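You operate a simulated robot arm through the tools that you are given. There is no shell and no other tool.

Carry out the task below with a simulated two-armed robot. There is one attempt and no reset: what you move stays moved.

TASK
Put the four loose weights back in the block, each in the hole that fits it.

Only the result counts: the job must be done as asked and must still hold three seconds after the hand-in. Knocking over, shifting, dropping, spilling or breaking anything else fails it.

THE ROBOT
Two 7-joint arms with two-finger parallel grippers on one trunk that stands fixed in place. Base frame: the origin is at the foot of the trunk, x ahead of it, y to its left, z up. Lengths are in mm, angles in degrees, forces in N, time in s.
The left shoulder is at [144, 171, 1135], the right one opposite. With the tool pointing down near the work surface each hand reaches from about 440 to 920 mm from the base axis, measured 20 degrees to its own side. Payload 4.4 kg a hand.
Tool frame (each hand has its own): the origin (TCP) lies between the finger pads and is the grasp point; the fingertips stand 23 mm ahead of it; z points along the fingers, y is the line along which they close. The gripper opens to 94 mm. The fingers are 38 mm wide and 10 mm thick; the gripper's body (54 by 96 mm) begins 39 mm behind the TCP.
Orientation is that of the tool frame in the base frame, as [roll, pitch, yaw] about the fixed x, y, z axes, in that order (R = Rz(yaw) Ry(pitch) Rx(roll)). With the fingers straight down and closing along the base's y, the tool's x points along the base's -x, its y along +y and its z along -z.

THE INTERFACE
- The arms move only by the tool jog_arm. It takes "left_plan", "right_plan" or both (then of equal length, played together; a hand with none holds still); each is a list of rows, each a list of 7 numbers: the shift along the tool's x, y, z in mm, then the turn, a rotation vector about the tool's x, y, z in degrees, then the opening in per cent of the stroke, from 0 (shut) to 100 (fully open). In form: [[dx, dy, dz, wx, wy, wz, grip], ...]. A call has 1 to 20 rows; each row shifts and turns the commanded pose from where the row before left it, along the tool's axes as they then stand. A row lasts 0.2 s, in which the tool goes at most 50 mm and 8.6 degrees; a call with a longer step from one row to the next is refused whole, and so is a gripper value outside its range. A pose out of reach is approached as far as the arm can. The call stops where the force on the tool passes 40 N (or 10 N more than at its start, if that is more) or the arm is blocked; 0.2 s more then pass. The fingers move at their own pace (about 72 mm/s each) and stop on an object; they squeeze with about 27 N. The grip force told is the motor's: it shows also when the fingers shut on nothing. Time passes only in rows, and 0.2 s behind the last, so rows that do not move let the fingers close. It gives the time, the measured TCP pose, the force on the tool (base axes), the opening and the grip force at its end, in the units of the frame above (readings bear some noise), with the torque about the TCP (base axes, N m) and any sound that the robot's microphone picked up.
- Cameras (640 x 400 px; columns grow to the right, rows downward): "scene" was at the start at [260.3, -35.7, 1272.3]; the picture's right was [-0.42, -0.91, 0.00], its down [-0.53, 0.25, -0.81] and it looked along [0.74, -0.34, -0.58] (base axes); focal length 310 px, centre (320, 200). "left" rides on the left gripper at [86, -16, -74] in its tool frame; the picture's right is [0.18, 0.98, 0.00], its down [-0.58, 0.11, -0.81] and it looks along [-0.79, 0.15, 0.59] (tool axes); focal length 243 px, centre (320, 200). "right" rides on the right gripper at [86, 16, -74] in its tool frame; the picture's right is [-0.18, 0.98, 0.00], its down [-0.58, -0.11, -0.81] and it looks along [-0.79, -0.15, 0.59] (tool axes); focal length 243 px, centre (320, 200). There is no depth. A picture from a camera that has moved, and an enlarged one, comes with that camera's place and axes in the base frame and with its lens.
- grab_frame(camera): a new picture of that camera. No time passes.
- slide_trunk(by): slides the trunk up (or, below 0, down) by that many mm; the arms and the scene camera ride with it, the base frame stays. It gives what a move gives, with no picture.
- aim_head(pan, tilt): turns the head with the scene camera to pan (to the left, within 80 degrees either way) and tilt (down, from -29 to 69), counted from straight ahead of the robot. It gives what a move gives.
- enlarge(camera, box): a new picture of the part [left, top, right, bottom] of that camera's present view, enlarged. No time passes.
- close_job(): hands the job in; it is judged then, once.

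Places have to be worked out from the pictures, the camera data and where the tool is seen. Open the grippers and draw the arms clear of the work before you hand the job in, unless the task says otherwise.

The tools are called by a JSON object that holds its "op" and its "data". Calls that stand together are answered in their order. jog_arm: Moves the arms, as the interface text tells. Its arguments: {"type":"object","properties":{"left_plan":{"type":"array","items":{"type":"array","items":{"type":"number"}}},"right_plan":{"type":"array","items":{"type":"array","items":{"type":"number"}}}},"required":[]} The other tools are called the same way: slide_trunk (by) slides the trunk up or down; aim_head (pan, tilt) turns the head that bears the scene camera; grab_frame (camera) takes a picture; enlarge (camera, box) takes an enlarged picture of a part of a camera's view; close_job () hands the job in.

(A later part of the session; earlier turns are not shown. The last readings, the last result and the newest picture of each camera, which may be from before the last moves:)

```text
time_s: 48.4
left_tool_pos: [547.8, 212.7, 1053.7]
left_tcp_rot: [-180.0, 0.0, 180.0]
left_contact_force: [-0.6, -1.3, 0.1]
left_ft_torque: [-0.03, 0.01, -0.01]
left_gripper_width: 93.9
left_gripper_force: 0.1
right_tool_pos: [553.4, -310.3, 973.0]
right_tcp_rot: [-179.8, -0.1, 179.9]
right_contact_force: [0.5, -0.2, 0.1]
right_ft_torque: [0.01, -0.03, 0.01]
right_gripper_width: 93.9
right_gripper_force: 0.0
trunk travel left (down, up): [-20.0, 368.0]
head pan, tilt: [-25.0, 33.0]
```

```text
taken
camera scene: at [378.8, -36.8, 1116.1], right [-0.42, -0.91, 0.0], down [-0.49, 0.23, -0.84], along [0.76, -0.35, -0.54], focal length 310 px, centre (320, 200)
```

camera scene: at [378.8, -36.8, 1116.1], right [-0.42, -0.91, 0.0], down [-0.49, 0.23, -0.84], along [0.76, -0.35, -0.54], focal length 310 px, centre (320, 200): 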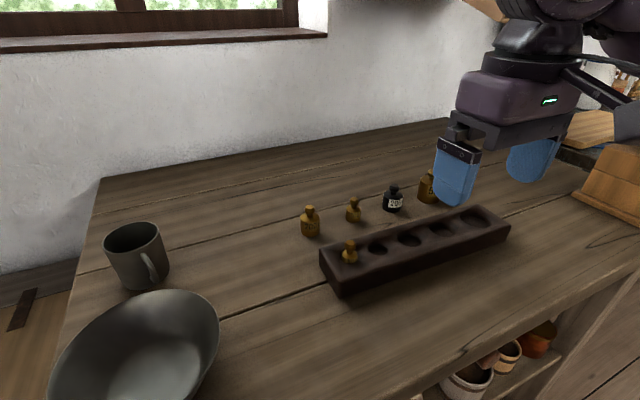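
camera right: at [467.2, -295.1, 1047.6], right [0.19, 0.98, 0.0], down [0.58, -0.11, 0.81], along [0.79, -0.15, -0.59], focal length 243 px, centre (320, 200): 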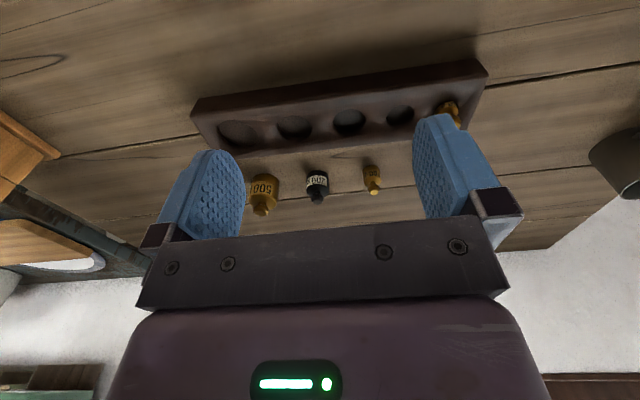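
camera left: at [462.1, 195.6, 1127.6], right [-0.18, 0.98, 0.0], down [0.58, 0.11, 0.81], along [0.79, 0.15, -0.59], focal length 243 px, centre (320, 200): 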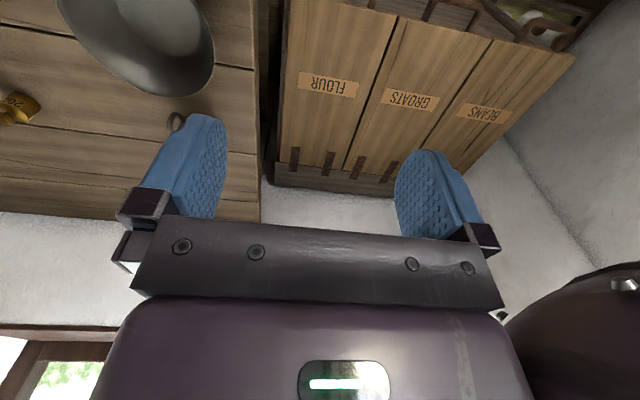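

Now I lower in front of the block at x≈553 and push it square to TCP x≈577.

{"op": "jog_arm", "data": {"right_plan": [[0, 0, 35, 0, 0, 0, 100], [0, 0, 35, 0, 0, 0, 100], [0, 0, 35, 0, 0, 0, 100], [0, 0, 33, 0, 0, 0, 100], [0, 0, 0, 0, 0, 0, 100], [-5, 0, 0, 0, 0, 0, 100], [-5, 0, 0, 0, 0, 0, 100], [-4, 0, 0, 0, 0, 0, 100], [-3, 0, 0, 0, 0, 0, 100], [-3, 0, 0, 0, 0, 0, 100], [-2, 0, 0, 0, 0, 0, 100], [-1.5, 0, 0, 0, 0, 0, 100], [0, 0, 0, 0, 0, 0, 100]]}}

```text
time_s: 51.2
left_tool_pos: [548.9, 211.9, 1054.4]
left_tcp_rot: [-180.0, 0.0, 180.0]
left_contact_force: [0.2, 0.0, 0.6]
left_ft_torque: [0.01, 0.0, 0.0]
left_gripper_width: 93.9
left_gripper_force: 0.1
right_tool_pos: [579.4, -309.9, 836.3]
right_tcp_rot: [-180.0, -0.1, 179.8]
right_contact_force: [-1.2, -0.3, 0.1]
right_ft_torque: [0.02, -0.01, -0.07]
right_gripper_width: 94.0
right_gripper_force: 0.0
trunk travel left (down, up): [-20.0, 368.0]
head pan, tilt: [-25.0, 33.0]
```

I back off, rise and re-measure with the tilted view.

{"op": "jog_arm", "data": {"right_plan": [[8, 0, 0, 0, 0, 0, 100], [0, 0, -40, 0, 0, 0, 100], [0, 0, -40, 0, 0, 0, 100], [0, 0, -40, 0, 0, 0, 100], [0, 0, -39, 0, 0, 0, 100], [-24.5, -5, 0, 0, 0, 0, 100], [-24.5, -5, 0, 0, 0, 0, 100], [0, 0, 0, 0, 8, 0, 100], [0, 0, 0, 0, 8, 0, 100], [0, 0, 0, 0, 8, 0, 100], [0, 0, 0, 0, 8, 0, 100], [0, 0, 0, 0, 8, 0, 100], [0, 0, 0, 0, 0, 0, 100]]}}

{"op": "enlarge", "data": {"camera": "right", "box": [230, 100, 422, 220]}}

{"op": "grab_frame", "data": {"camera": "right"}}

{"op": "enlarge", "data": {"camera": "scene", "box": [310, 190, 510, 310]}}

```text
time_s: 54.0
left_tool_pos: [547.3, 213.2, 1054.0]
left_tcp_rot: [-180.0, 0.0, 179.9]
left_contact_force: [0.1, 0.2, -0.2]
left_ft_torque: [0.02, -0.01, 0.02]
left_gripper_width: 94.2
left_gripper_force: 0.1
right_tool_pos: [621.0, -319.5, 994.7]
right_tcp_rot: [180.0, -40.1, 179.9]
right_contact_force: [0.7, 0.0, 0.5]
right_ft_torque: [0.02, -0.01, 0.01]
right_gripper_width: 94.0
right_gripper_force: 0.1
trunk travel left (down, up): [-20.0, 368.0]
head pan, tilt: [-25.0, 33.0]
```

```text
3.33 times, centred on (326, 160) of right
camera zoom: at [601.8, -303.9, 1109.0], right [0.14, 0.98, -0.12], down [0.96, -0.11, 0.24], along [0.23, -0.15, -0.96], focal length 809 px, centre (300, 333)
```

zoom: 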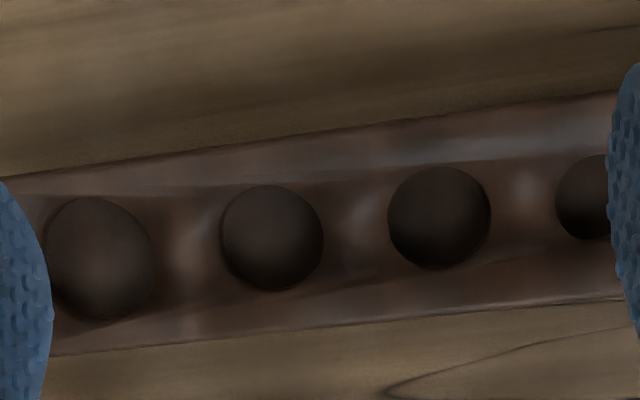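

```text
taken
camera right: at [601.8, -303.9, 1109.0], right [0.14, 0.98, -0.12], down [0.96, -0.11, 0.24], along [0.23, -0.15, -0.96], focal length 243 px, centre (320, 200)
```

right: 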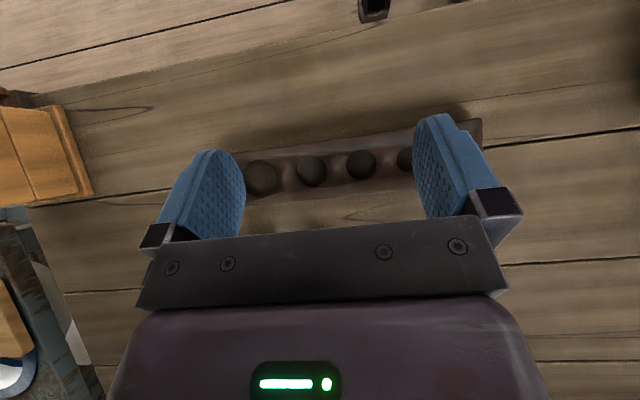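

```text
3.20 times, centred on (410, 250) of scene
camera zoom: at [379.0, -36.4, 1116.0], right [-0.42, -0.91, 0.0], down [-0.49, 0.23, -0.84], along [0.76, -0.35, -0.54], focal length 991 px, centre (32, 40)
```

zoom: 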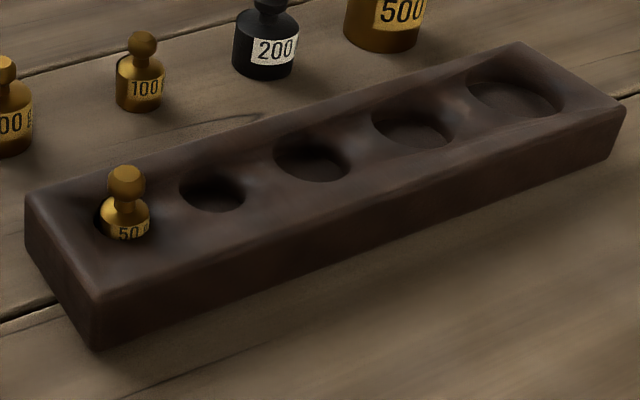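

Relative to the original (also checked against a wood-grain mark) the block is square and right in y, but about 3 mm too far in +x. I go behind it with open fingers to nudge it back.

{"op": "jog_arm", "data": {"right_plan": [[0, 0, 0, 0, -8, 0, 100], [0, 0, 0, 0, -8, 0, 100], [0, 0, 0, 0, -8, 0, 100], [0, 0, 0, 0, -8, 0, 100], [0, 0, 0, 0, -8, 0, 100], [-24.5, 2.5, 0, 0, 0, 0, 100], [-24.5, 2.5, 0, 0, 0, 0, 100], [-24.5, 2.5, 0, 0, 0, 0, 100], [0, 0, 40, 0, 0, 0, 100], [0, 0, 40, 0, 0, 0, 100], [0, 0, 0, 0, 0, 0, 100]]}}

{"op": "grab_frame", "data": {"camera": "right"}}

{"op": "grab_frame", "data": {"camera": "scene"}}

```text
time_s: 56.4
left_tool_pos: [548.1, 212.0, 1054.4]
left_tcp_rot: [180.0, 0.0, 179.9]
left_contact_force: [0.0, 0.9, -1.3]
left_ft_torque: [0.0, -0.01, -0.03]
left_gripper_width: 94.1
left_gripper_force: 0.0
right_tool_pos: [692.7, -312.8, 914.3]
right_tcp_rot: [179.9, 0.0, 179.9]
right_contact_force: [0.2, -0.3, -0.3]
right_ft_torque: [0.03, 0.01, 0.0]
right_gripper_width: 94.1
right_gripper_force: 0.1
trunk travel left (down, up): [-20.0, 368.0]
head pan, tilt: [-25.0, 33.0]
```

```text
taken
camera right: at [607.1, -296.8, 989.2], right [0.19, 0.98, 0.0], down [0.58, -0.11, 0.81], along [0.79, -0.15, -0.59], focal length 243 px, centre (320, 200)
```

right: 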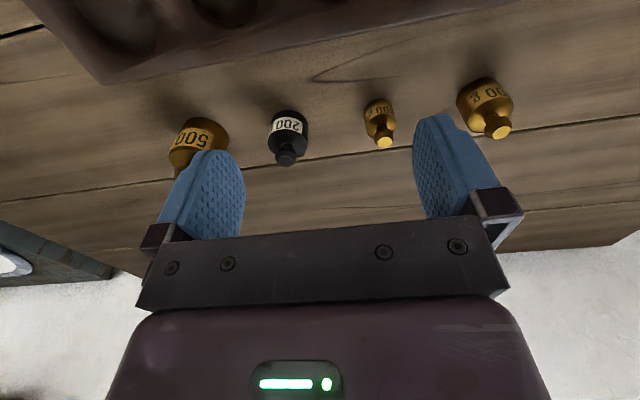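

```text
taken
camera scene: at [378.9, -36.3, 1116.1], right [-0.42, -0.91, 0.0], down [-0.49, 0.23, -0.84], along [0.76, -0.35, -0.54], focal length 310 px, centre (320, 200)
```

scene: 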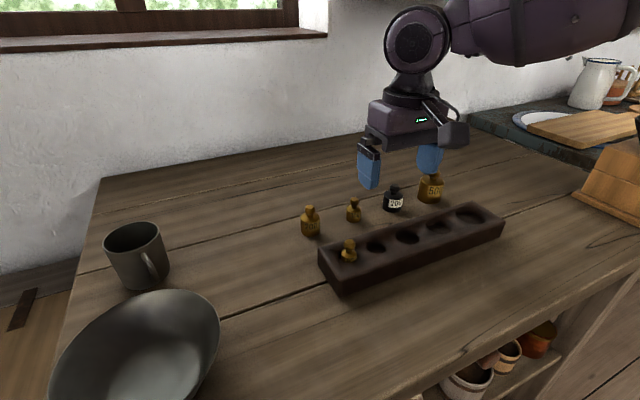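

The fingers hang in the free gap between block and weights (weights start at x≈722). I lower and then approach the block's back face in small steps.

{"op": "jog_arm", "data": {"right_plan": [[0, 0, 26, 0, 0, 0, 100], [0, 0, 26, 0, 0, 0, 100], [0, 0, 26, 0, 0, 0, 100], [0, 0, 0, 0, 0, 0, 100], [2, 0, 0, 0, 0, 0, 100], [2, 0, 0, 0, 0, 0, 100]]}}

{"op": "grab_frame", "data": {"camera": "right"}}

{"op": "enlarge", "data": {"camera": "scene", "box": [320, 140, 520, 265]}}

```text
time_s: 57.8
left_tool_pos: [548.6, 212.0, 1053.7]
left_tcp_rot: [179.9, 0.1, -179.9]
left_contact_force: [0.1, -0.5, -0.8]
left_ft_torque: [0.02, 0.04, -0.03]
left_gripper_width: 94.1
left_gripper_force: 0.0
right_tool_pos: [690.5, -311.4, 837.1]
right_tcp_rot: [179.9, 0.0, 179.9]
right_contact_force: [0.7, 0.4, 0.1]
right_ft_torque: [-0.01, 0.0, 0.03]
right_gripper_width: 93.8
right_gripper_force: 0.2
trunk travel left (down, up): [-20.0, 368.0]
head pan, tilt: [-25.0, 33.0]
```

```text
taken
camera right: at [603.5, -296.4, 911.7], right [0.19, 0.98, 0.0], down [0.58, -0.11, 0.81], along [0.79, -0.15, -0.59], focal length 243 px, centre (320, 200)
```

right: 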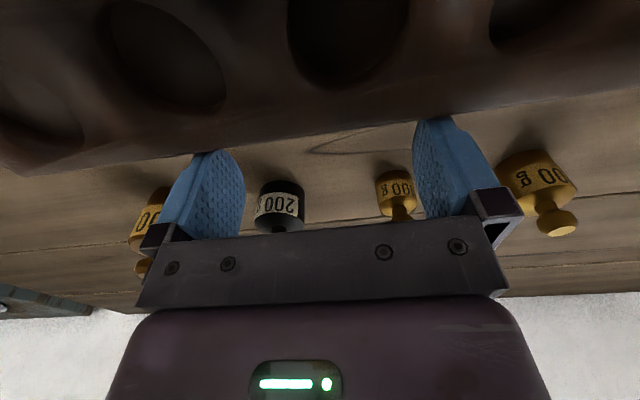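

```text
3.20 times, centred on (420, 202) of scene
camera zoom: at [379.1, -36.5, 1115.9], right [-0.42, -0.91, 0.0], down [-0.49, 0.23, -0.84], along [0.76, -0.35, -0.54], focal length 991 px, centre (0, 192)
```

zoom: 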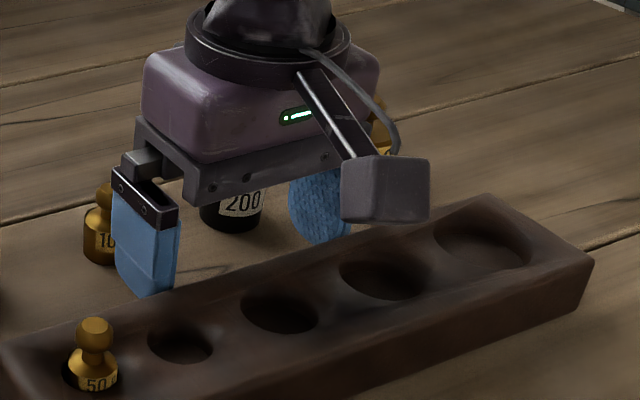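

I now step toward the back face 1 mm at a time, watching for contact force.

{"op": "jog_arm", "data": {"right_plan": [[1, 0, 0, 0, 0, 0, 100], [1, 0, 0, 0, 0, 0, 100], [1, 0, 0, 0, 0, 0, 100]]}}

{"op": "jog_arm", "data": {"right_plan": [[1, 0, 0, 0, 0, 0, 100], [1, 0, 0, 0, 0, 0, 100]]}}

{"op": "enlarge", "data": {"camera": "right", "box": [150, 80, 500, 240]}}

```text
time_s: 58.6
left_tool_pos: [548.7, 211.6, 1053.4]
left_tcp_rot: [180.0, -0.1, -179.9]
left_contact_force: [0.4, -0.3, -0.3]
left_ft_torque: [0.01, 0.0, -0.02]
left_gripper_width: 94.0
left_gripper_force: 0.1
right_tool_pos: [686.5, -312.9, 836.9]
right_tcp_rot: [-179.9, 0.1, 180.0]
right_contact_force: [-0.2, -0.1, 0.3]
right_ft_torque: [0.0, 0.01, 0.02]
right_gripper_width: 94.3
right_gripper_force: 0.2
trunk travel left (down, up): [-20.0, 368.0]
head pan, tilt: [-25.0, 33.0]
```

```text
time_s: 59.2
left_tool_pos: [550.0, 213.1, 1053.8]
left_tcp_rot: [180.0, 0.0, -180.0]
left_contact_force: [-0.2, 0.5, -0.2]
left_ft_torque: [0.02, 0.01, 0.02]
left_gripper_width: 93.9
left_gripper_force: 0.1
right_tool_pos: [683.5, -312.2, 836.6]
right_tcp_rot: [-179.9, 0.0, 179.9]
right_contact_force: [3.6, 0.4, 1.6]
right_ft_torque: [0.05, 0.02, -0.06]
right_gripper_width: 93.7
right_gripper_force: 0.0
trunk travel left (down, up): [-20.0, 368.0]
head pan, tilt: [-25.0, 33.0]
```

```text
1.83 times, centred on (325, 160) of right
camera zoom: at [598.0, -296.9, 912.2], right [0.19, 0.98, 0.0], down [0.58, -0.11, 0.81], along [0.79, -0.15, -0.59], focal length 444 px, centre (311, 273)
```

zoom: 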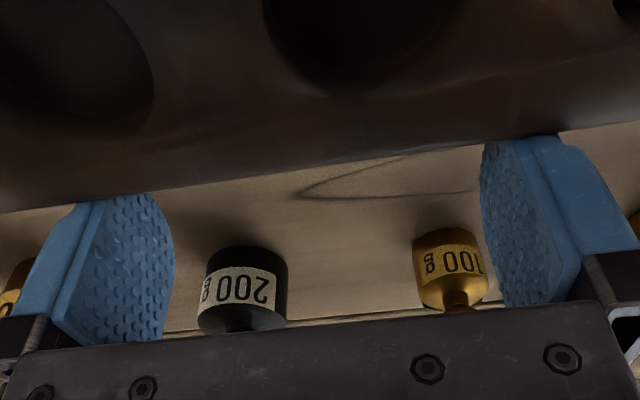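

Contact is made at TCP x≈684 (3.6 N, both fingers). I push 2.5 mm further, then withdraw and re-measure.

{"op": "jog_arm", "data": {"right_plan": [[1, 0, 0, 0, 0, 0, 100], [1, 0, 0, 0, 0, 0, 100], [0.5, 0, 0, 0, 0, 0, 100], [0, 0, 0, 0, 0, 0, 100], [-6, 0, 0, 0, 0, 0, 100], [0, 0, -40, 0, 0, 0, 100], [0, 0, -40, 0, 0, 0, 100], [0, 0, -40, 0, 0, 0, 100], [0, 0, -36, 0, 0, 0, 100], [33, -5, 0, 0, 0, 0, 100], [33, -5, 0, 0, 0, 0, 100], [0, 0, 0, 0, 8, 0, 100], [0, 0, 0, 0, 8, 0, 100], [0, 0, 0, 0, 8, 0, 100], [0, 0, 0, 0, 8, 0, 100], [0, 0, 0, 0, 8, 0, 100], [0, 0, 0, 0, 0, 0, 100]]}}

{"op": "enlarge", "data": {"camera": "right", "box": [230, 100, 422, 220]}}

{"op": "enlarge", "data": {"camera": "scene", "box": [310, 190, 510, 310]}}

```text
time_s: 62.8
left_tool_pos: [548.4, 212.1, 1054.9]
left_tcp_rot: [179.9, -0.1, -179.9]
left_contact_force: [0.4, 1.2, 0.4]
left_ft_torque: [0.03, 0.01, -0.01]
left_gripper_width: 93.7
left_gripper_force: 0.1
right_tool_pos: [621.6, -321.9, 992.4]
right_tcp_rot: [-180.0, -40.1, 179.9]
right_contact_force: [0.1, 0.7, -0.1]
right_ft_torque: [-0.02, 0.04, 0.0]
right_gripper_width: 94.3
right_gripper_force: 0.1
trunk travel left (down, up): [-20.0, 368.0]
head pan, tilt: [-25.0, 33.0]
```

```text
3.33 times, centred on (326, 160) of right
camera zoom: at [603.6, -306.8, 1106.2], right [0.14, 0.98, -0.12], down [0.96, -0.11, 0.24], along [0.23, -0.15, -0.96], focal length 809 px, centre (300, 333)
```

zoom: 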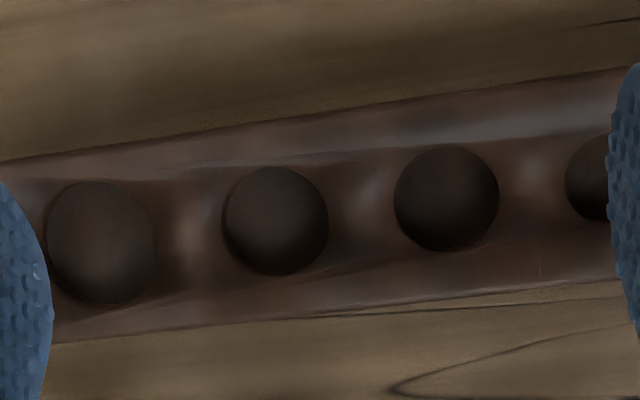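

```text
3.20 times, centred on (410, 250) of scene
camera zoom: at [379.0, -36.3, 1116.0], right [-0.42, -0.91, 0.0], down [-0.49, 0.23, -0.84], along [0.76, -0.35, -0.54], focal length 991 px, centre (32, 40)
```

zoom: 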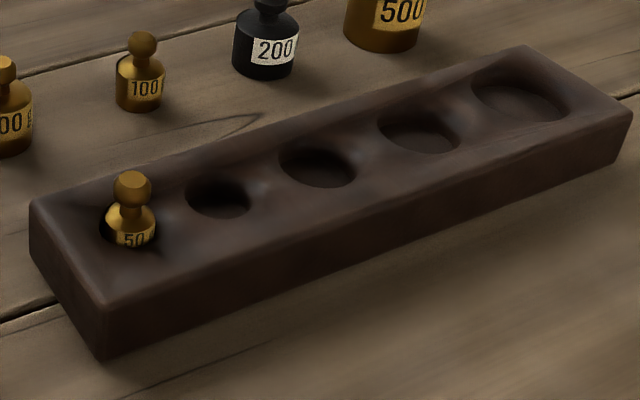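

Relative to the wood-grain mark the block is back within about 1 mm and 0.3° of its original place. Now I go above D's knob at about (738.5,-432) with 50% opening.

{"op": "jog_arm", "data": {"right_plan": [[0, 0, 0, 0, -8, 0, 60], [0, 0, 0, 0, -8, 0, 50], [0, 0, 0, 0, -8, 0, 50], [0, 0, 0, 0, -8, 0, 50], [0, 0, 0, 0, -8, 0, 50], [-29.4, -27, 15, 0, 0, 0, 50], [-29.4, -27, 15, 0, 0, 0, 50], [-29.4, -27, 15, 0, 0, 0, 50], [-29.4, -27, 15, 0, 0, 0, 50], [0, 0, 10, 0, 0, 0, 50], [0, 0, 0, 0, 0, 0, 50]]}}

{"op": "enlarge", "data": {"camera": "right", "box": [240, 50, 400, 150]}}

{"op": "grab_frame", "data": {"camera": "right"}}

```text
time_s: 65.2
left_tool_pos: [548.0, 210.8, 1053.3]
left_tcp_rot: [-179.9, -0.2, -180.0]
left_contact_force: [0.6, -0.1, -0.4]
left_ft_torque: [0.03, 0.01, 0.02]
left_gripper_width: 94.2
left_gripper_force: 0.1
right_tool_pos: [740.3, -432.0, 922.9]
right_tcp_rot: [179.9, 0.0, 179.9]
right_contact_force: [-0.2, 0.1, -0.8]
right_ft_torque: [0.03, -0.03, 0.0]
right_gripper_width: 47.2
right_gripper_force: 0.1
trunk travel left (down, up): [-20.0, 368.0]
head pan, tilt: [-25.0, 33.0]
```

```text
4.00 times, centred on (320, 100) of right
camera zoom: at [653.2, -415.7, 998.6], right [0.19, 0.98, 0.0], down [0.58, -0.11, 0.81], along [0.79, -0.15, -0.59], focal length 970 px, centre (320, 600)
```

zoom: 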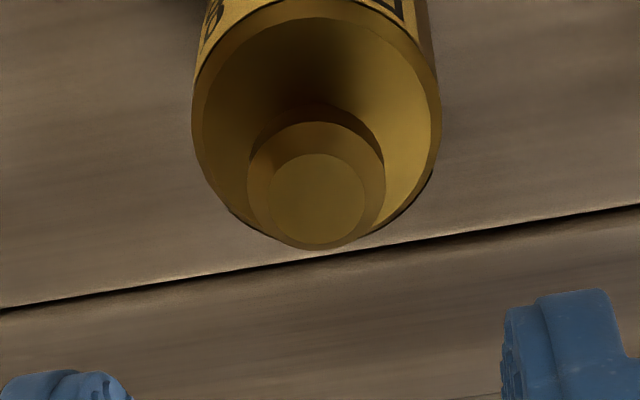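

```text
taken
camera right: at [653.2, -415.7, 998.6], right [0.19, 0.98, 0.0], down [0.58, -0.11, 0.81], along [0.79, -0.15, -0.59], focal length 243 px, centre (320, 200)
```

right: 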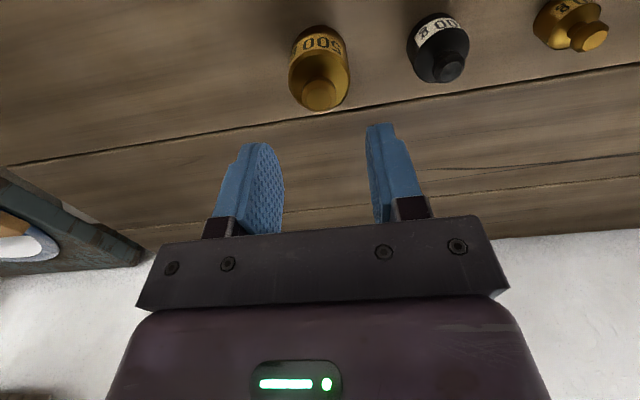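

The knob is centred in y and about 1.5 mm robot-ward of the tool axis. I shift 1.5 mm, lower so the tips reach just below the knob, and close on it.

{"op": "jog_arm", "data": {"right_plan": [[1.5, 0, 0, 0, 0, 0, 50], [0, 0, 18, 0, 0, 0, 50], [0, 0, 18, 0, 0, 0, 50], [0, 0, 17, 0, 0, 0, 50], [0, 0, 0, 0, 0, 0, 50], [0, 0, 0, 0, 0, 0, 0], [0, 0, 0, 0, 0, 0, 0], [0, 0, 0, 0, 0, 0, 0]]}}

{"op": "enlarge", "data": {"camera": "right", "box": [240, 60, 400, 220]}}

{"op": "enlarge", "data": {"camera": "scene", "box": [390, 130, 470, 210]}}

```text
time_s: 67.0
left_tool_pos: [547.8, 211.8, 1053.6]
left_tcp_rot: [180.0, 0.0, -180.0]
left_contact_force: [0.3, 0.5, 0.2]
left_ft_torque: [-0.02, 0.0, 0.0]
left_gripper_width: 94.2
left_gripper_force: 0.0
right_tool_pos: [738.4, -430.3, 871.9]
right_tcp_rot: [180.0, 0.0, 179.9]
right_contact_force: [1.4, -1.3, 2.7]
right_ft_torque: [0.06, -0.02, 0.01]
right_gripper_width: 21.1
right_gripper_force: 27.3
trunk travel left (down, up): [-20.0, 368.0]
head pan, tilt: [-25.0, 33.0]
```

```text
2.50 times, centred on (320, 140) of right
camera zoom: at [652.3, -414.5, 946.0], right [0.19, 0.98, 0.0], down [0.58, -0.11, 0.81], along [0.79, -0.15, -0.59], focal length 606 px, centre (320, 350)
```

zoom: 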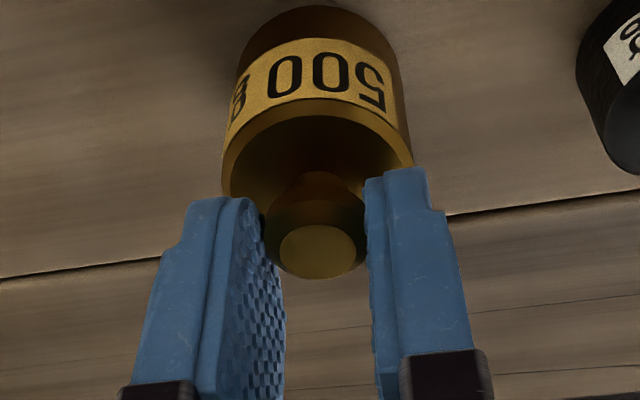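

```text
5.00 times, centred on (430, 170) of scene
camera zoom: at [379.0, -36.5, 1116.0], right [-0.42, -0.91, 0.0], down [-0.49, 0.23, -0.84], along [0.76, -0.35, -0.54], focal length 1549 px, centre (-230, 350)
```

zoom: 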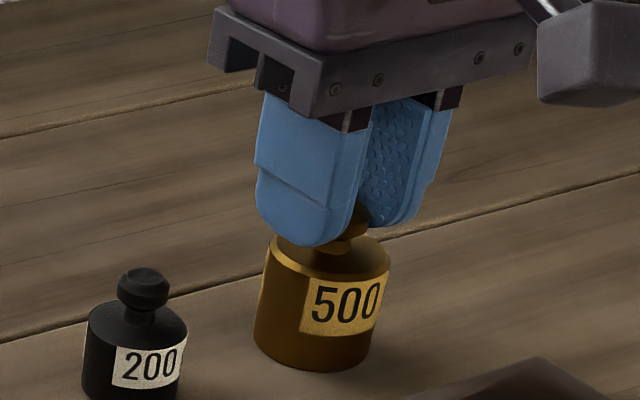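

D's knob is gripped (21 mm). I lift slowly 40 mm and check that the load comes with it.

{"op": "jog_arm", "data": {"right_plan": [[0, 0, -1, 0, 0, 0, 0], [0, 0, -2, 0, 0, 0, 0], [0, 0, -3, 0, 0, 0, 0], [0, 0, -4, 0, 0, 0, 0], [0, 0, -5, 0, 0, 0, 0], [0, 0, -5, 0, 0, 0, 0], [0, 0, -5, 0, 0, 0, 0], [0, 0, -5, 0, 0, 0, 0], [0, 0, -5, 0, 0, 0, 0], [0, 0, -4, 0, 0, 0, 0], [0, 0, -2, 0, 0, 0, 0], [0, 0, 0, 0, 0, 0, 0]]}}

{"op": "enlarge", "data": {"camera": "right", "box": [240, 60, 400, 220]}}

{"op": "enlarge", "data": {"camera": "scene", "box": [380, 120, 500, 240]}}

```text
time_s: 69.6
left_tool_pos: [548.2, 212.1, 1052.7]
left_tcp_rot: [-180.0, -0.1, 180.0]
left_contact_force: [0.4, 0.0, 0.1]
left_ft_torque: [-0.03, 0.0, -0.02]
left_gripper_width: 94.1
left_gripper_force: 0.0
right_tool_pos: [736.9, -430.0, 912.0]
right_tcp_rot: [180.0, 0.0, 179.8]
right_contact_force: [0.2, -0.4, -4.8]
right_ft_torque: [0.02, -0.04, -0.01]
right_gripper_width: 21.4
right_gripper_force: 26.8
trunk travel left (down, up): [-20.0, 368.0]
head pan, tilt: [-25.0, 33.0]
```

```text
2.50 times, centred on (320, 140) of right
camera zoom: at [651.6, -415.3, 986.3], right [0.19, 0.98, 0.0], down [0.58, -0.11, 0.81], along [0.79, -0.15, -0.59], focal length 606 px, centre (320, 350)
```

zoom: 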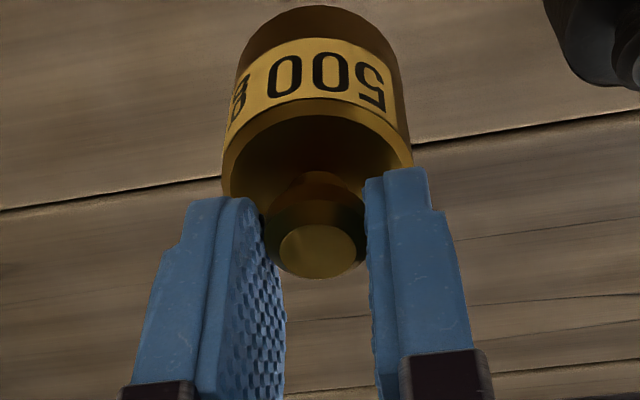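

```text
3.33 times, centred on (440, 180) of scene
camera zoom: at [379.6, -36.7, 1115.7], right [-0.42, -0.91, 0.0], down [-0.49, 0.23, -0.84], along [0.76, -0.35, -0.55], focal length 1032 px, centre (-80, 267)
```

zoom: 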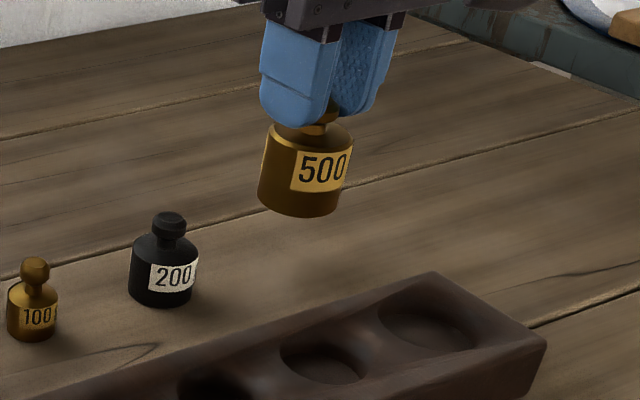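

D hangs safely from its knob with its base at z≈841. I carry it slowly to above h5 (≈(631,-415.5)).

{"op": "jog_arm", "data": {"right_plan": [[5, 1, 0, 0, 0, 0, 0], [10, 1.5, 0, 0, 0, 0, 0], [13, 2, 0, 0, 0, 0, 0], [14, 2, 0, 0, 0, 0, 0], [14, 2, 0, 0, 0, 0, 0], [14, 2, 0, 0, 0, 0, 0], [14, 2, 0, 0, 0, 0, 0], [12, 1.5, 0, 0, 0, 0, 0], [7, 1, 0, 0, 0, 0, 0], [3, 0.5, 0, 0, 0, 0, 0], [0, 0, 0, 0, 0, 0, 0]]}}

{"op": "grab_frame", "data": {"camera": "right"}}

{"op": "enlarge", "data": {"camera": "scene", "box": [410, 150, 522, 260]}}

{"op": "enlarge", "data": {"camera": "right", "box": [240, 20, 400, 180]}}

```text
time_s: 72.0
left_tool_pos: [549.0, 212.4, 1054.0]
left_tcp_rot: [180.0, -0.1, 180.0]
left_contact_force: [-0.9, -0.2, -0.9]
left_ft_torque: [0.04, 0.01, 0.0]
left_gripper_width: 94.3
left_gripper_force: 0.0
right_tool_pos: [631.8, -415.2, 910.6]
right_tcp_rot: [179.9, 0.0, 179.8]
right_contact_force: [-0.8, 0.2, -4.3]
right_ft_torque: [-0.02, -0.01, 0.03]
right_gripper_width: 21.3
right_gripper_force: 26.8
trunk travel left (down, up): [-20.0, 368.0]
head pan, tilt: [-25.0, 33.0]
```

```text
taken
camera right: at [545.7, -399.2, 986.5], right [0.19, 0.98, 0.0], down [0.58, -0.11, 0.81], along [0.79, -0.15, -0.59], focal length 243 px, centre (320, 200)
```

right: 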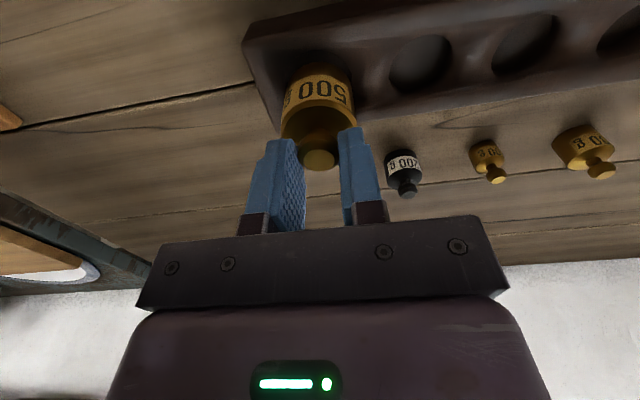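

```text
3.64 times, centred on (466, 205) of scene
camera zoom: at [379.5, -36.7, 1115.7], right [-0.42, -0.91, 0.0], down [-0.49, 0.23, -0.84], along [0.76, -0.35, -0.54], focal length 1126 px, centre (-211, 182)
```

zoom: 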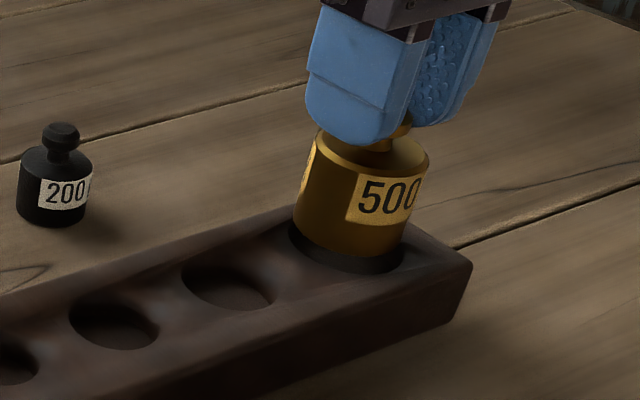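

```text
2.50 times, centred on (320, 100) of right
camera zoom: at [545.7, -399.2, 986.5], right [0.19, 0.98, 0.0], down [0.58, -0.11, 0.81], along [0.79, -0.15, -0.59], focal length 606 px, centre (320, 450)
```

zoom: 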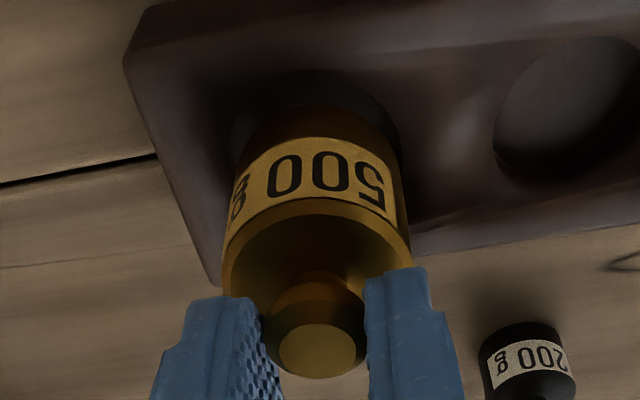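

D hangs over h5. I zoom strongly to compare its base with the hole rim.

{"op": "enlarge", "data": {"camera": "scene", "box": [484, 208, 532, 238]}}

{"op": "enlarge", "data": {"camera": "right", "box": [285, 42, 349, 82]}}

```text
13.33 times, centred on (508, 223) of scene
camera zoom: at [379.5, -36.7, 1115.7], right [-0.42, -0.91, 0.0], down [-0.49, 0.23, -0.84], along [0.76, -0.35, -0.54], focal length 4130 px, centre (-2187, -107)
```

zoom: 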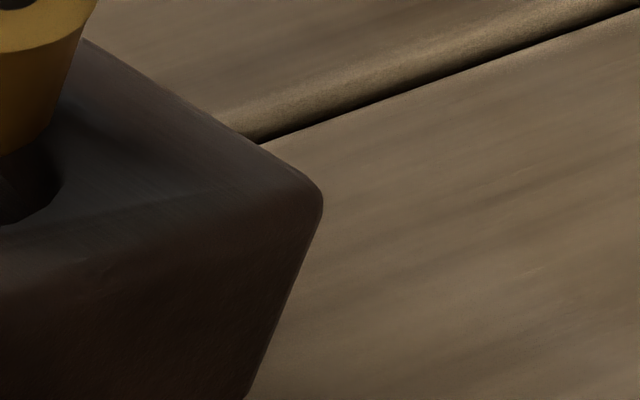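

```text
10.00 times, centred on (317, 62) of right
camera zoom: at [545.7, -399.2, 986.5], right [0.19, 0.98, 0.0], down [0.58, -0.11, 0.81], along [0.79, -0.15, -0.59], focal length 2426 px, centre (350, 1580)
```

zoom: 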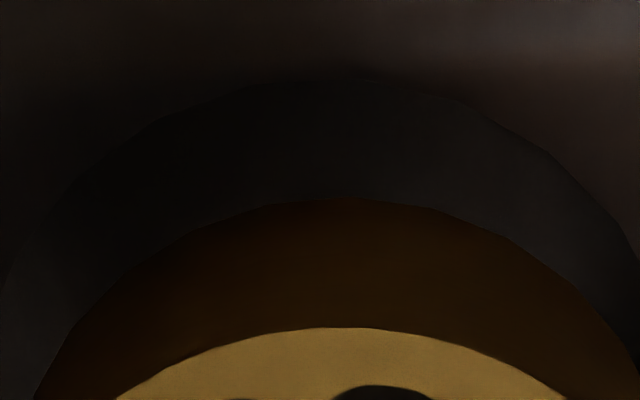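

The hand view suggests D and h5 agree within about 0.5 mm. I check from the scene camera with the right box.

{"op": "enlarge", "data": {"camera": "scene", "box": [450, 198, 498, 228]}}

```text
13.33 times, centred on (474, 213) of scene
camera zoom: at [379.5, -36.7, 1115.7], right [-0.42, -0.91, 0.0], down [-0.49, 0.23, -0.84], along [0.76, -0.35, -0.54], focal length 4130 px, centre (-1733, 27)
```

zoom: 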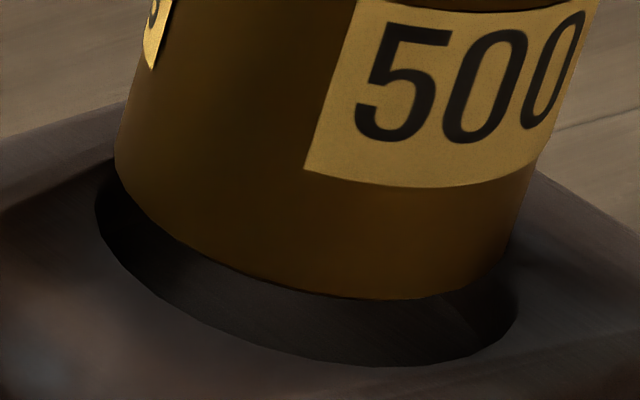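

Comparing both views jointly, D seems about 1.7 mm too far in +x with its base ~7 mm over the rim. I shift -1.7 mm in x, lower 4 mm and look again.

{"op": "jog_arm", "data": {"right_plan": [[1.7, 0, 0, 0, 0, 0, 0], [0, 0, 2, 0, 0, 0, 0], [0, 0, 2, 0, 0, 0, 0], [0, 0, 0, 0, 0, 0, 0]]}}

{"op": "enlarge", "data": {"camera": "scene", "box": [450, 198, 498, 228]}}

{"op": "enlarge", "data": {"camera": "right", "box": [285, 42, 349, 82]}}

```text
time_s: 73.0
left_tool_pos: [548.9, 211.2, 1054.1]
left_tcp_rot: [180.0, 0.0, 180.0]
left_contact_force: [0.5, 0.4, -1.0]
left_ft_torque: [0.01, -0.01, 0.01]
left_gripper_width: 94.1
left_gripper_force: 0.1
right_tool_pos: [630.3, -415.6, 906.0]
right_tcp_rot: [-180.0, 0.1, 180.0]
right_contact_force: [0.0, 0.3, -4.9]
right_ft_torque: [-0.01, 0.0, -0.03]
right_gripper_width: 21.1
right_gripper_force: 26.7
trunk travel left (down, up): [-20.0, 368.0]
head pan, tilt: [-25.0, 33.0]
```

```text
13.33 times, centred on (474, 213) of scene
camera zoom: at [379.5, -36.7, 1115.7], right [-0.42, -0.91, 0.0], down [-0.49, 0.23, -0.84], along [0.76, -0.35, -0.54], focal length 4130 px, centre (-1733, 27)
```

zoom: 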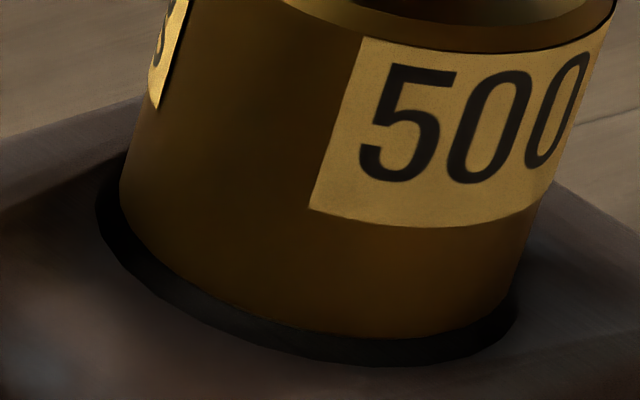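

```text
10.00 times, centred on (317, 62) of right
camera zoom: at [544.0, -399.5, 982.2], right [0.19, 0.98, 0.0], down [0.58, -0.11, 0.81], along [0.79, -0.15, -0.59], focal length 2426 px, centre (350, 1580)
```

zoom: 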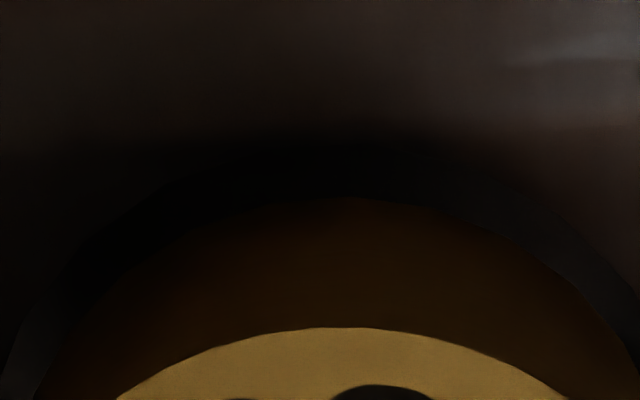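

Now D's base and the rim agree in both views with about 3 mm of height left. I lower 5 mm in 1 mm steps, watching the force.

{"op": "jog_arm", "data": {"right_plan": [[0, 0, 1, 0, 0, 0, 0], [0, 0, 1, 0, 0, 0, 0], [0, 0, 1, 0, 0, 0, 0], [0, 0, 1, 0, 0, 0, 0], [0, 0, 1, 0, 0, 0, 0]]}}

{"op": "enlarge", "data": {"camera": "scene", "box": [450, 198, 498, 228]}}

{"op": "enlarge", "data": {"camera": "right", "box": [260, 30, 388, 110]}}

```text
time_s: 74.2
left_tool_pos: [548.9, 212.0, 1052.9]
left_tcp_rot: [-180.0, -0.1, -180.0]
left_contact_force: [1.2, 0.5, -0.2]
left_ft_torque: [0.01, 0.02, -0.01]
left_gripper_width: 94.0
left_gripper_force: 0.1
right_tool_pos: [630.5, -416.2, 901.1]
right_tcp_rot: [-179.9, -0.1, 180.0]
right_contact_force: [-0.8, 0.9, -5.6]
right_ft_torque: [0.02, 0.0, -0.03]
right_gripper_width: 21.3
right_gripper_force: 26.9
trunk travel left (down, up): [-20.0, 368.0]
head pan, tilt: [-25.0, 33.0]
```

```text
13.33 times, centred on (474, 213) of scene
camera zoom: at [379.5, -36.7, 1115.7], right [-0.42, -0.91, 0.0], down [-0.49, 0.23, -0.84], along [0.76, -0.35, -0.55], focal length 4130 px, centre (-1733, 27)
```

zoom: 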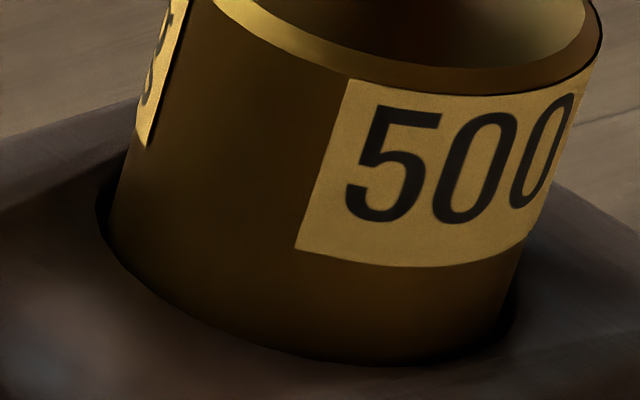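

```text
5.00 times, centred on (324, 70) of right
camera zoom: at [544.1, -399.6, 976.8], right [0.19, 0.98, 0.0], down [0.58, -0.11, 0.81], along [0.79, -0.15, -0.59], focal length 1213 px, centre (300, 850)
```

zoom: 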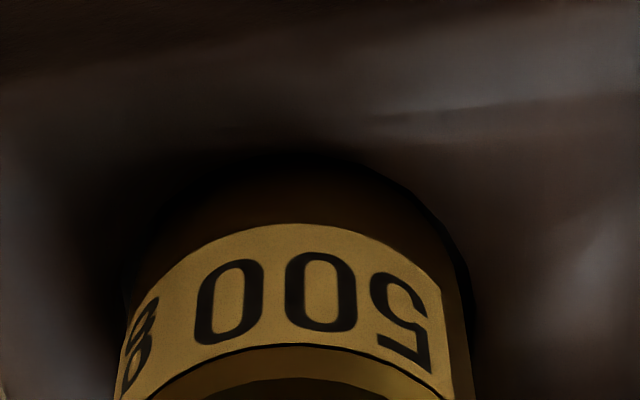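

D is entering the hole without resistance (load still ≈5 N). I go on lowering.

{"op": "jog_arm", "data": {"right_plan": [[0, 0, 1, 0, 0, 0, 0], [0, 0, 1, 0, 0, 0, 0], [0, 0, 1, 0, 0, 0, 0], [0, 0, 1, 0, 0, 0, 0]]}}

{"op": "enlarge", "data": {"camera": "scene", "box": [440, 188, 504, 228]}}

```text
time_s: 75.2
left_tool_pos: [548.5, 211.6, 1053.8]
left_tcp_rot: [180.0, 0.0, 180.0]
left_contact_force: [0.0, 0.1, 0.3]
left_ft_torque: [-0.01, -0.01, -0.02]
left_gripper_width: 94.1
left_gripper_force: 0.0
right_tool_pos: [630.6, -415.2, 897.9]
right_tcp_rot: [180.0, 0.0, 180.0]
right_contact_force: [-0.1, -0.4, -4.5]
right_ft_torque: [-0.02, -0.04, 0.0]
right_gripper_width: 21.2
right_gripper_force: 27.4
trunk travel left (down, up): [-20.0, 368.0]
head pan, tilt: [-25.0, 33.0]
```

```text
10.00 times, centred on (472, 208) of scene
camera zoom: at [379.5, -36.7, 1115.7], right [-0.42, -0.91, 0.0], down [-0.49, 0.23, -0.84], along [0.76, -0.35, -0.55], focal length 3097 px, centre (-1200, 120)
```

zoom: 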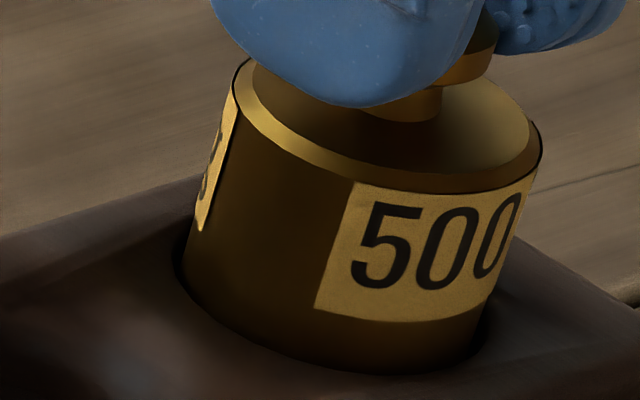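

Still free. I lower 4 mm more.

{"op": "jog_arm", "data": {"right_plan": [[0, 0, 1, 0, 0, 0, 0], [0, 0, 1, 0, 0, 0, 0], [0, 0, 1, 0, 0, 0, 0], [0, 0, 1, 0, 0, 0, 0]]}}

{"op": "enlarge", "data": {"camera": "scene", "box": [440, 188, 504, 228]}}

```text
time_s: 76.2
left_tool_pos: [548.6, 212.0, 1054.4]
left_tcp_rot: [-180.0, 0.0, -180.0]
left_contact_force: [-0.9, 1.3, 0.7]
left_ft_torque: [0.01, 0.02, -0.02]
left_gripper_width: 94.0
left_gripper_force: 0.1
right_tool_pos: [629.6, -414.6, 893.8]
right_tcp_rot: [180.0, 0.0, 180.0]
right_contact_force: [-0.7, -1.0, -5.2]
right_ft_torque: [0.01, -0.02, 0.04]
right_gripper_width: 21.2
right_gripper_force: 27.4
trunk travel left (down, up): [-20.0, 368.0]
head pan, tilt: [-25.0, 33.0]
```

```text
10.00 times, centred on (472, 208) of scene
camera zoom: at [379.5, -36.7, 1115.7], right [-0.42, -0.91, 0.0], down [-0.49, 0.23, -0.84], along [0.76, -0.35, -0.54], focal length 3097 px, centre (-1200, 120)
```

zoom: 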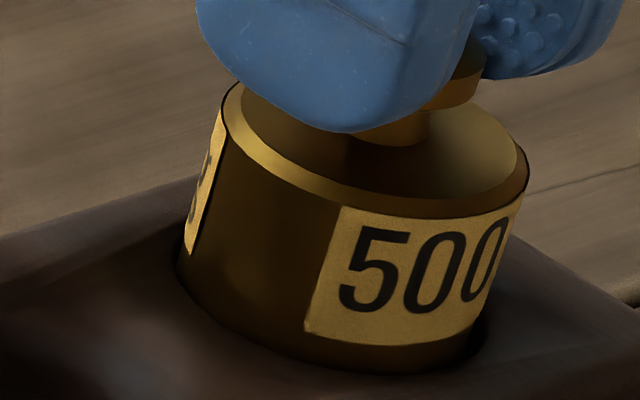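

Still free at about 9 mm depth; I lower further in 1 mm steps.

{"op": "jog_arm", "data": {"right_plan": [[0, 0, 1, 0, 0, 0, 0], [0, 0, 1, 0, 0, 0, 0], [0, 0, 1, 0, 0, 0, 0]]}}

{"op": "jog_arm", "data": {"right_plan": [[0, 0, 1, 0, 0, 0, 0], [0, 0, 1, 0, 0, 0, 0]]}}

{"op": "enlarge", "data": {"camera": "scene", "box": [440, 188, 504, 228]}}

```text
time_s: 77.0
left_tool_pos: [548.0, 213.2, 1053.6]
left_tcp_rot: [-179.9, 0.1, -180.0]
left_contact_force: [0.0, -0.1, 0.5]
left_ft_torque: [-0.02, 0.02, 0.02]
left_gripper_width: 94.5
left_gripper_force: 0.0
right_tool_pos: [630.1, -415.2, 892.7]
right_tcp_rot: [-179.9, 0.3, 179.9]
right_contact_force: [0.1, -3.5, 10.0]
right_ft_torque: [-0.11, 0.25, 0.04]
right_gripper_width: 21.0
right_gripper_force: 27.3
trunk travel left (down, up): [-20.0, 368.0]
head pan, tilt: [-25.0, 33.0]
```

```text
time_s: 77.6
left_tool_pos: [546.9, 212.4, 1055.2]
left_tcp_rot: [-180.0, 0.1, 180.0]
left_contact_force: [0.0, 1.2, -0.1]
left_ft_torque: [0.02, -0.03, 0.02]
left_gripper_width: 94.2
left_gripper_force: 0.1
right_tool_pos: [629.6, -415.4, 892.1]
right_tcp_rot: [-180.0, 0.2, 179.9]
right_contact_force: [4.0, -7.4, 23.3]
right_ft_torque: [-0.03, -0.11, -0.02]
right_gripper_width: 21.2
right_gripper_force: 27.4
trunk travel left (down, up): [-20.0, 368.0]
head pan, tilt: [-25.0, 33.0]
```

```text
10.00 times, centred on (472, 208) of scene
camera zoom: at [377.8, -36.2, 1116.6], right [-0.42, -0.91, 0.0], down [-0.49, 0.23, -0.84], along [0.76, -0.35, -0.54], focal length 3097 px, centre (-1200, 120)
```

zoom: 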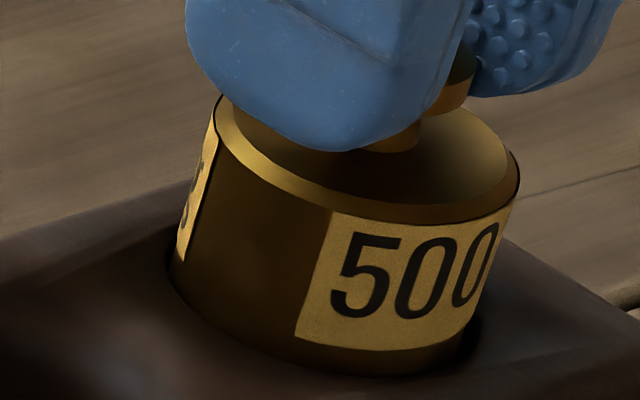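

D has bottomed (upward force rises at TCP z≈892): it is seated about 10 mm deep. I relieve the pressure, then open and rise clear.

{"op": "jog_arm", "data": {"right_plan": [[0, 0, -1.5, 0, 0, 0, 0], [0, 0, -1.2, 0, 0, 0, 0], [0, 0, 0, 0, 0, 0, 0]]}}

{"op": "jog_arm", "data": {"right_plan": [[0, 0, 0, 0, 0, 0, 30], [0, 0, 0, 0, 0, 0, 45], [0, 0, 0, 0, 0, 0, 45], [0, 0, -10, 0, 0, 0, 45], [0, 0, -20, 0, 0, 0, 45], [0, 0, -30, 0, 0, 0, 45], [0, 0, 0, 0, 0, 0, 45]]}}

{"op": "enlarge", "data": {"camera": "scene", "box": [420, 168, 516, 238]}}

{"op": "grab_frame", "data": {"camera": "right"}}

```text
time_s: 78.4
left_tool_pos: [548.8, 212.6, 1052.9]
left_tcp_rot: [180.0, 0.1, -180.0]
left_contact_force: [0.8, 0.2, 0.1]
left_ft_torque: [0.03, -0.01, 0.01]
left_gripper_width: 94.0
left_gripper_force: 0.0
right_tool_pos: [630.0, -415.4, 891.3]
right_tcp_rot: [180.0, -0.1, 179.8]
right_contact_force: [5.1, -0.5, 9.4]
right_ft_torque: [0.05, -0.46, -0.04]
right_gripper_width: 21.2
right_gripper_force: 26.9
trunk travel left (down, up): [-20.0, 368.0]
head pan, tilt: [-25.0, 33.0]
```

```text
time_s: 80.0
left_tool_pos: [548.2, 212.9, 1053.4]
left_tcp_rot: [-180.0, 0.0, -180.0]
left_contact_force: [-0.4, -0.1, 0.9]
left_ft_torque: [-0.04, 0.0, 0.0]
left_gripper_width: 94.0
left_gripper_force: 0.2
right_tool_pos: [629.7, -415.4, 952.3]
right_tcp_rot: [-179.9, -0.1, 179.9]
right_contact_force: [-0.7, -0.6, 0.0]
right_ft_torque: [0.01, 0.01, 0.02]
right_gripper_width: 42.3
right_gripper_force: 0.0
trunk travel left (down, up): [-20.0, 368.0]
head pan, tilt: [-25.0, 33.0]
```

```text
5.71 times, centred on (468, 203) of scene
camera zoom: at [379.4, -36.4, 1115.7], right [-0.42, -0.91, 0.0], down [-0.49, 0.23, -0.84], along [0.76, -0.35, -0.54], focal length 1770 px, centre (-526, 183)
```

zoom: 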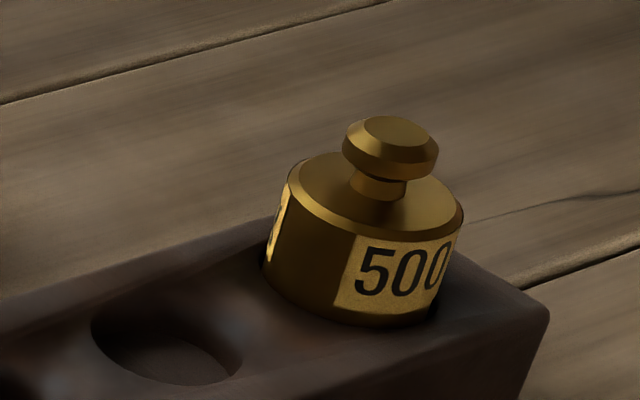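

```text
taken
camera right: at [544.1, -399.8, 1026.7], right [0.19, 0.98, 0.0], down [0.58, -0.11, 0.81], along [0.79, -0.15, -0.59], focal length 243 px, centre (320, 200)
```

right: 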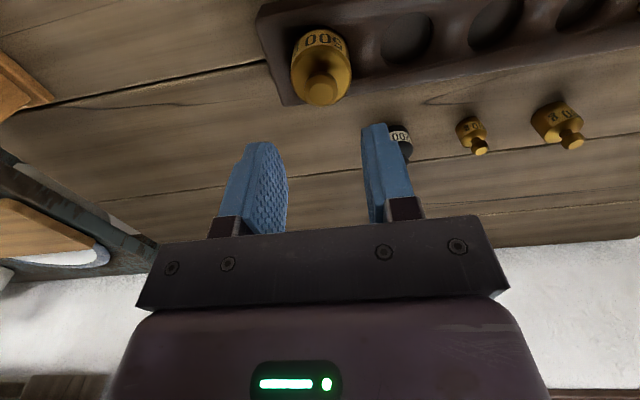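

D (500 g) stands properly in its hole. Next is the black 200 g (C) at about (743,-348.5): I travel there at height, then lower to look.

{"op": "jog_arm", "data": {"right_plan": [[-28, 17, 0, 0, 0, 0, 45], [-28, 17, 0, 0, 0, 0, 45], [-28, 17, 0, 0, 0, 0, 45], [-28, 16, 0, 0, 0, 0, 45], [0, 0, 20, 0, 0, 0, 45], [0, 0, 20, 0, 0, 0, 45], [0, 0, 0, 0, 0, 0, 45]]}}

{"op": "enlarge", "data": {"camera": "right", "box": [240, 50, 400, 150]}}

{"op": "grab_frame", "data": {"camera": "right"}}

```text
time_s: 81.6
left_tool_pos: [549.8, 212.4, 1054.3]
left_tcp_rot: [-179.9, 0.0, 179.9]
left_contact_force: [-0.5, 0.4, -0.4]
left_ft_torque: [0.02, -0.01, -0.01]
left_gripper_width: 94.0
left_gripper_force: 0.1
right_tool_pos: [741.4, -346.3, 912.3]
right_tcp_rot: [179.9, -0.1, 179.9]
right_contact_force: [-0.7, -0.3, 0.5]
right_ft_torque: [0.01, -0.04, -0.01]
right_gripper_width: 42.2
right_gripper_force: 0.1
trunk travel left (down, up): [-20.0, 368.0]
head pan, tilt: [-25.0, 33.0]
```

```text
4.00 times, centred on (320, 100) of right
camera zoom: at [656.0, -331.1, 986.7], right [0.19, 0.98, 0.0], down [0.58, -0.11, 0.81], along [0.79, -0.15, -0.59], focal length 970 px, centre (320, 600)
```

zoom: 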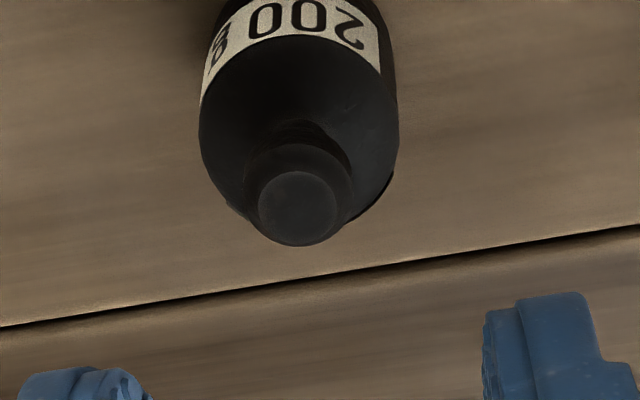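

```text
taken
camera right: at [656.0, -331.1, 986.7], right [0.19, 0.98, 0.0], down [0.58, -0.11, 0.81], along [0.79, -0.15, -0.59], focal length 243 px, centre (320, 200)
```

right: 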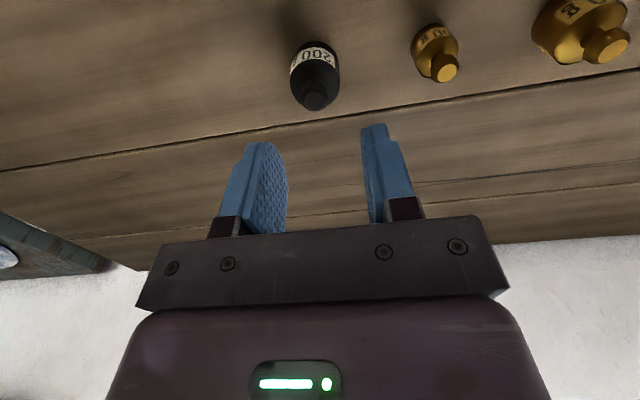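

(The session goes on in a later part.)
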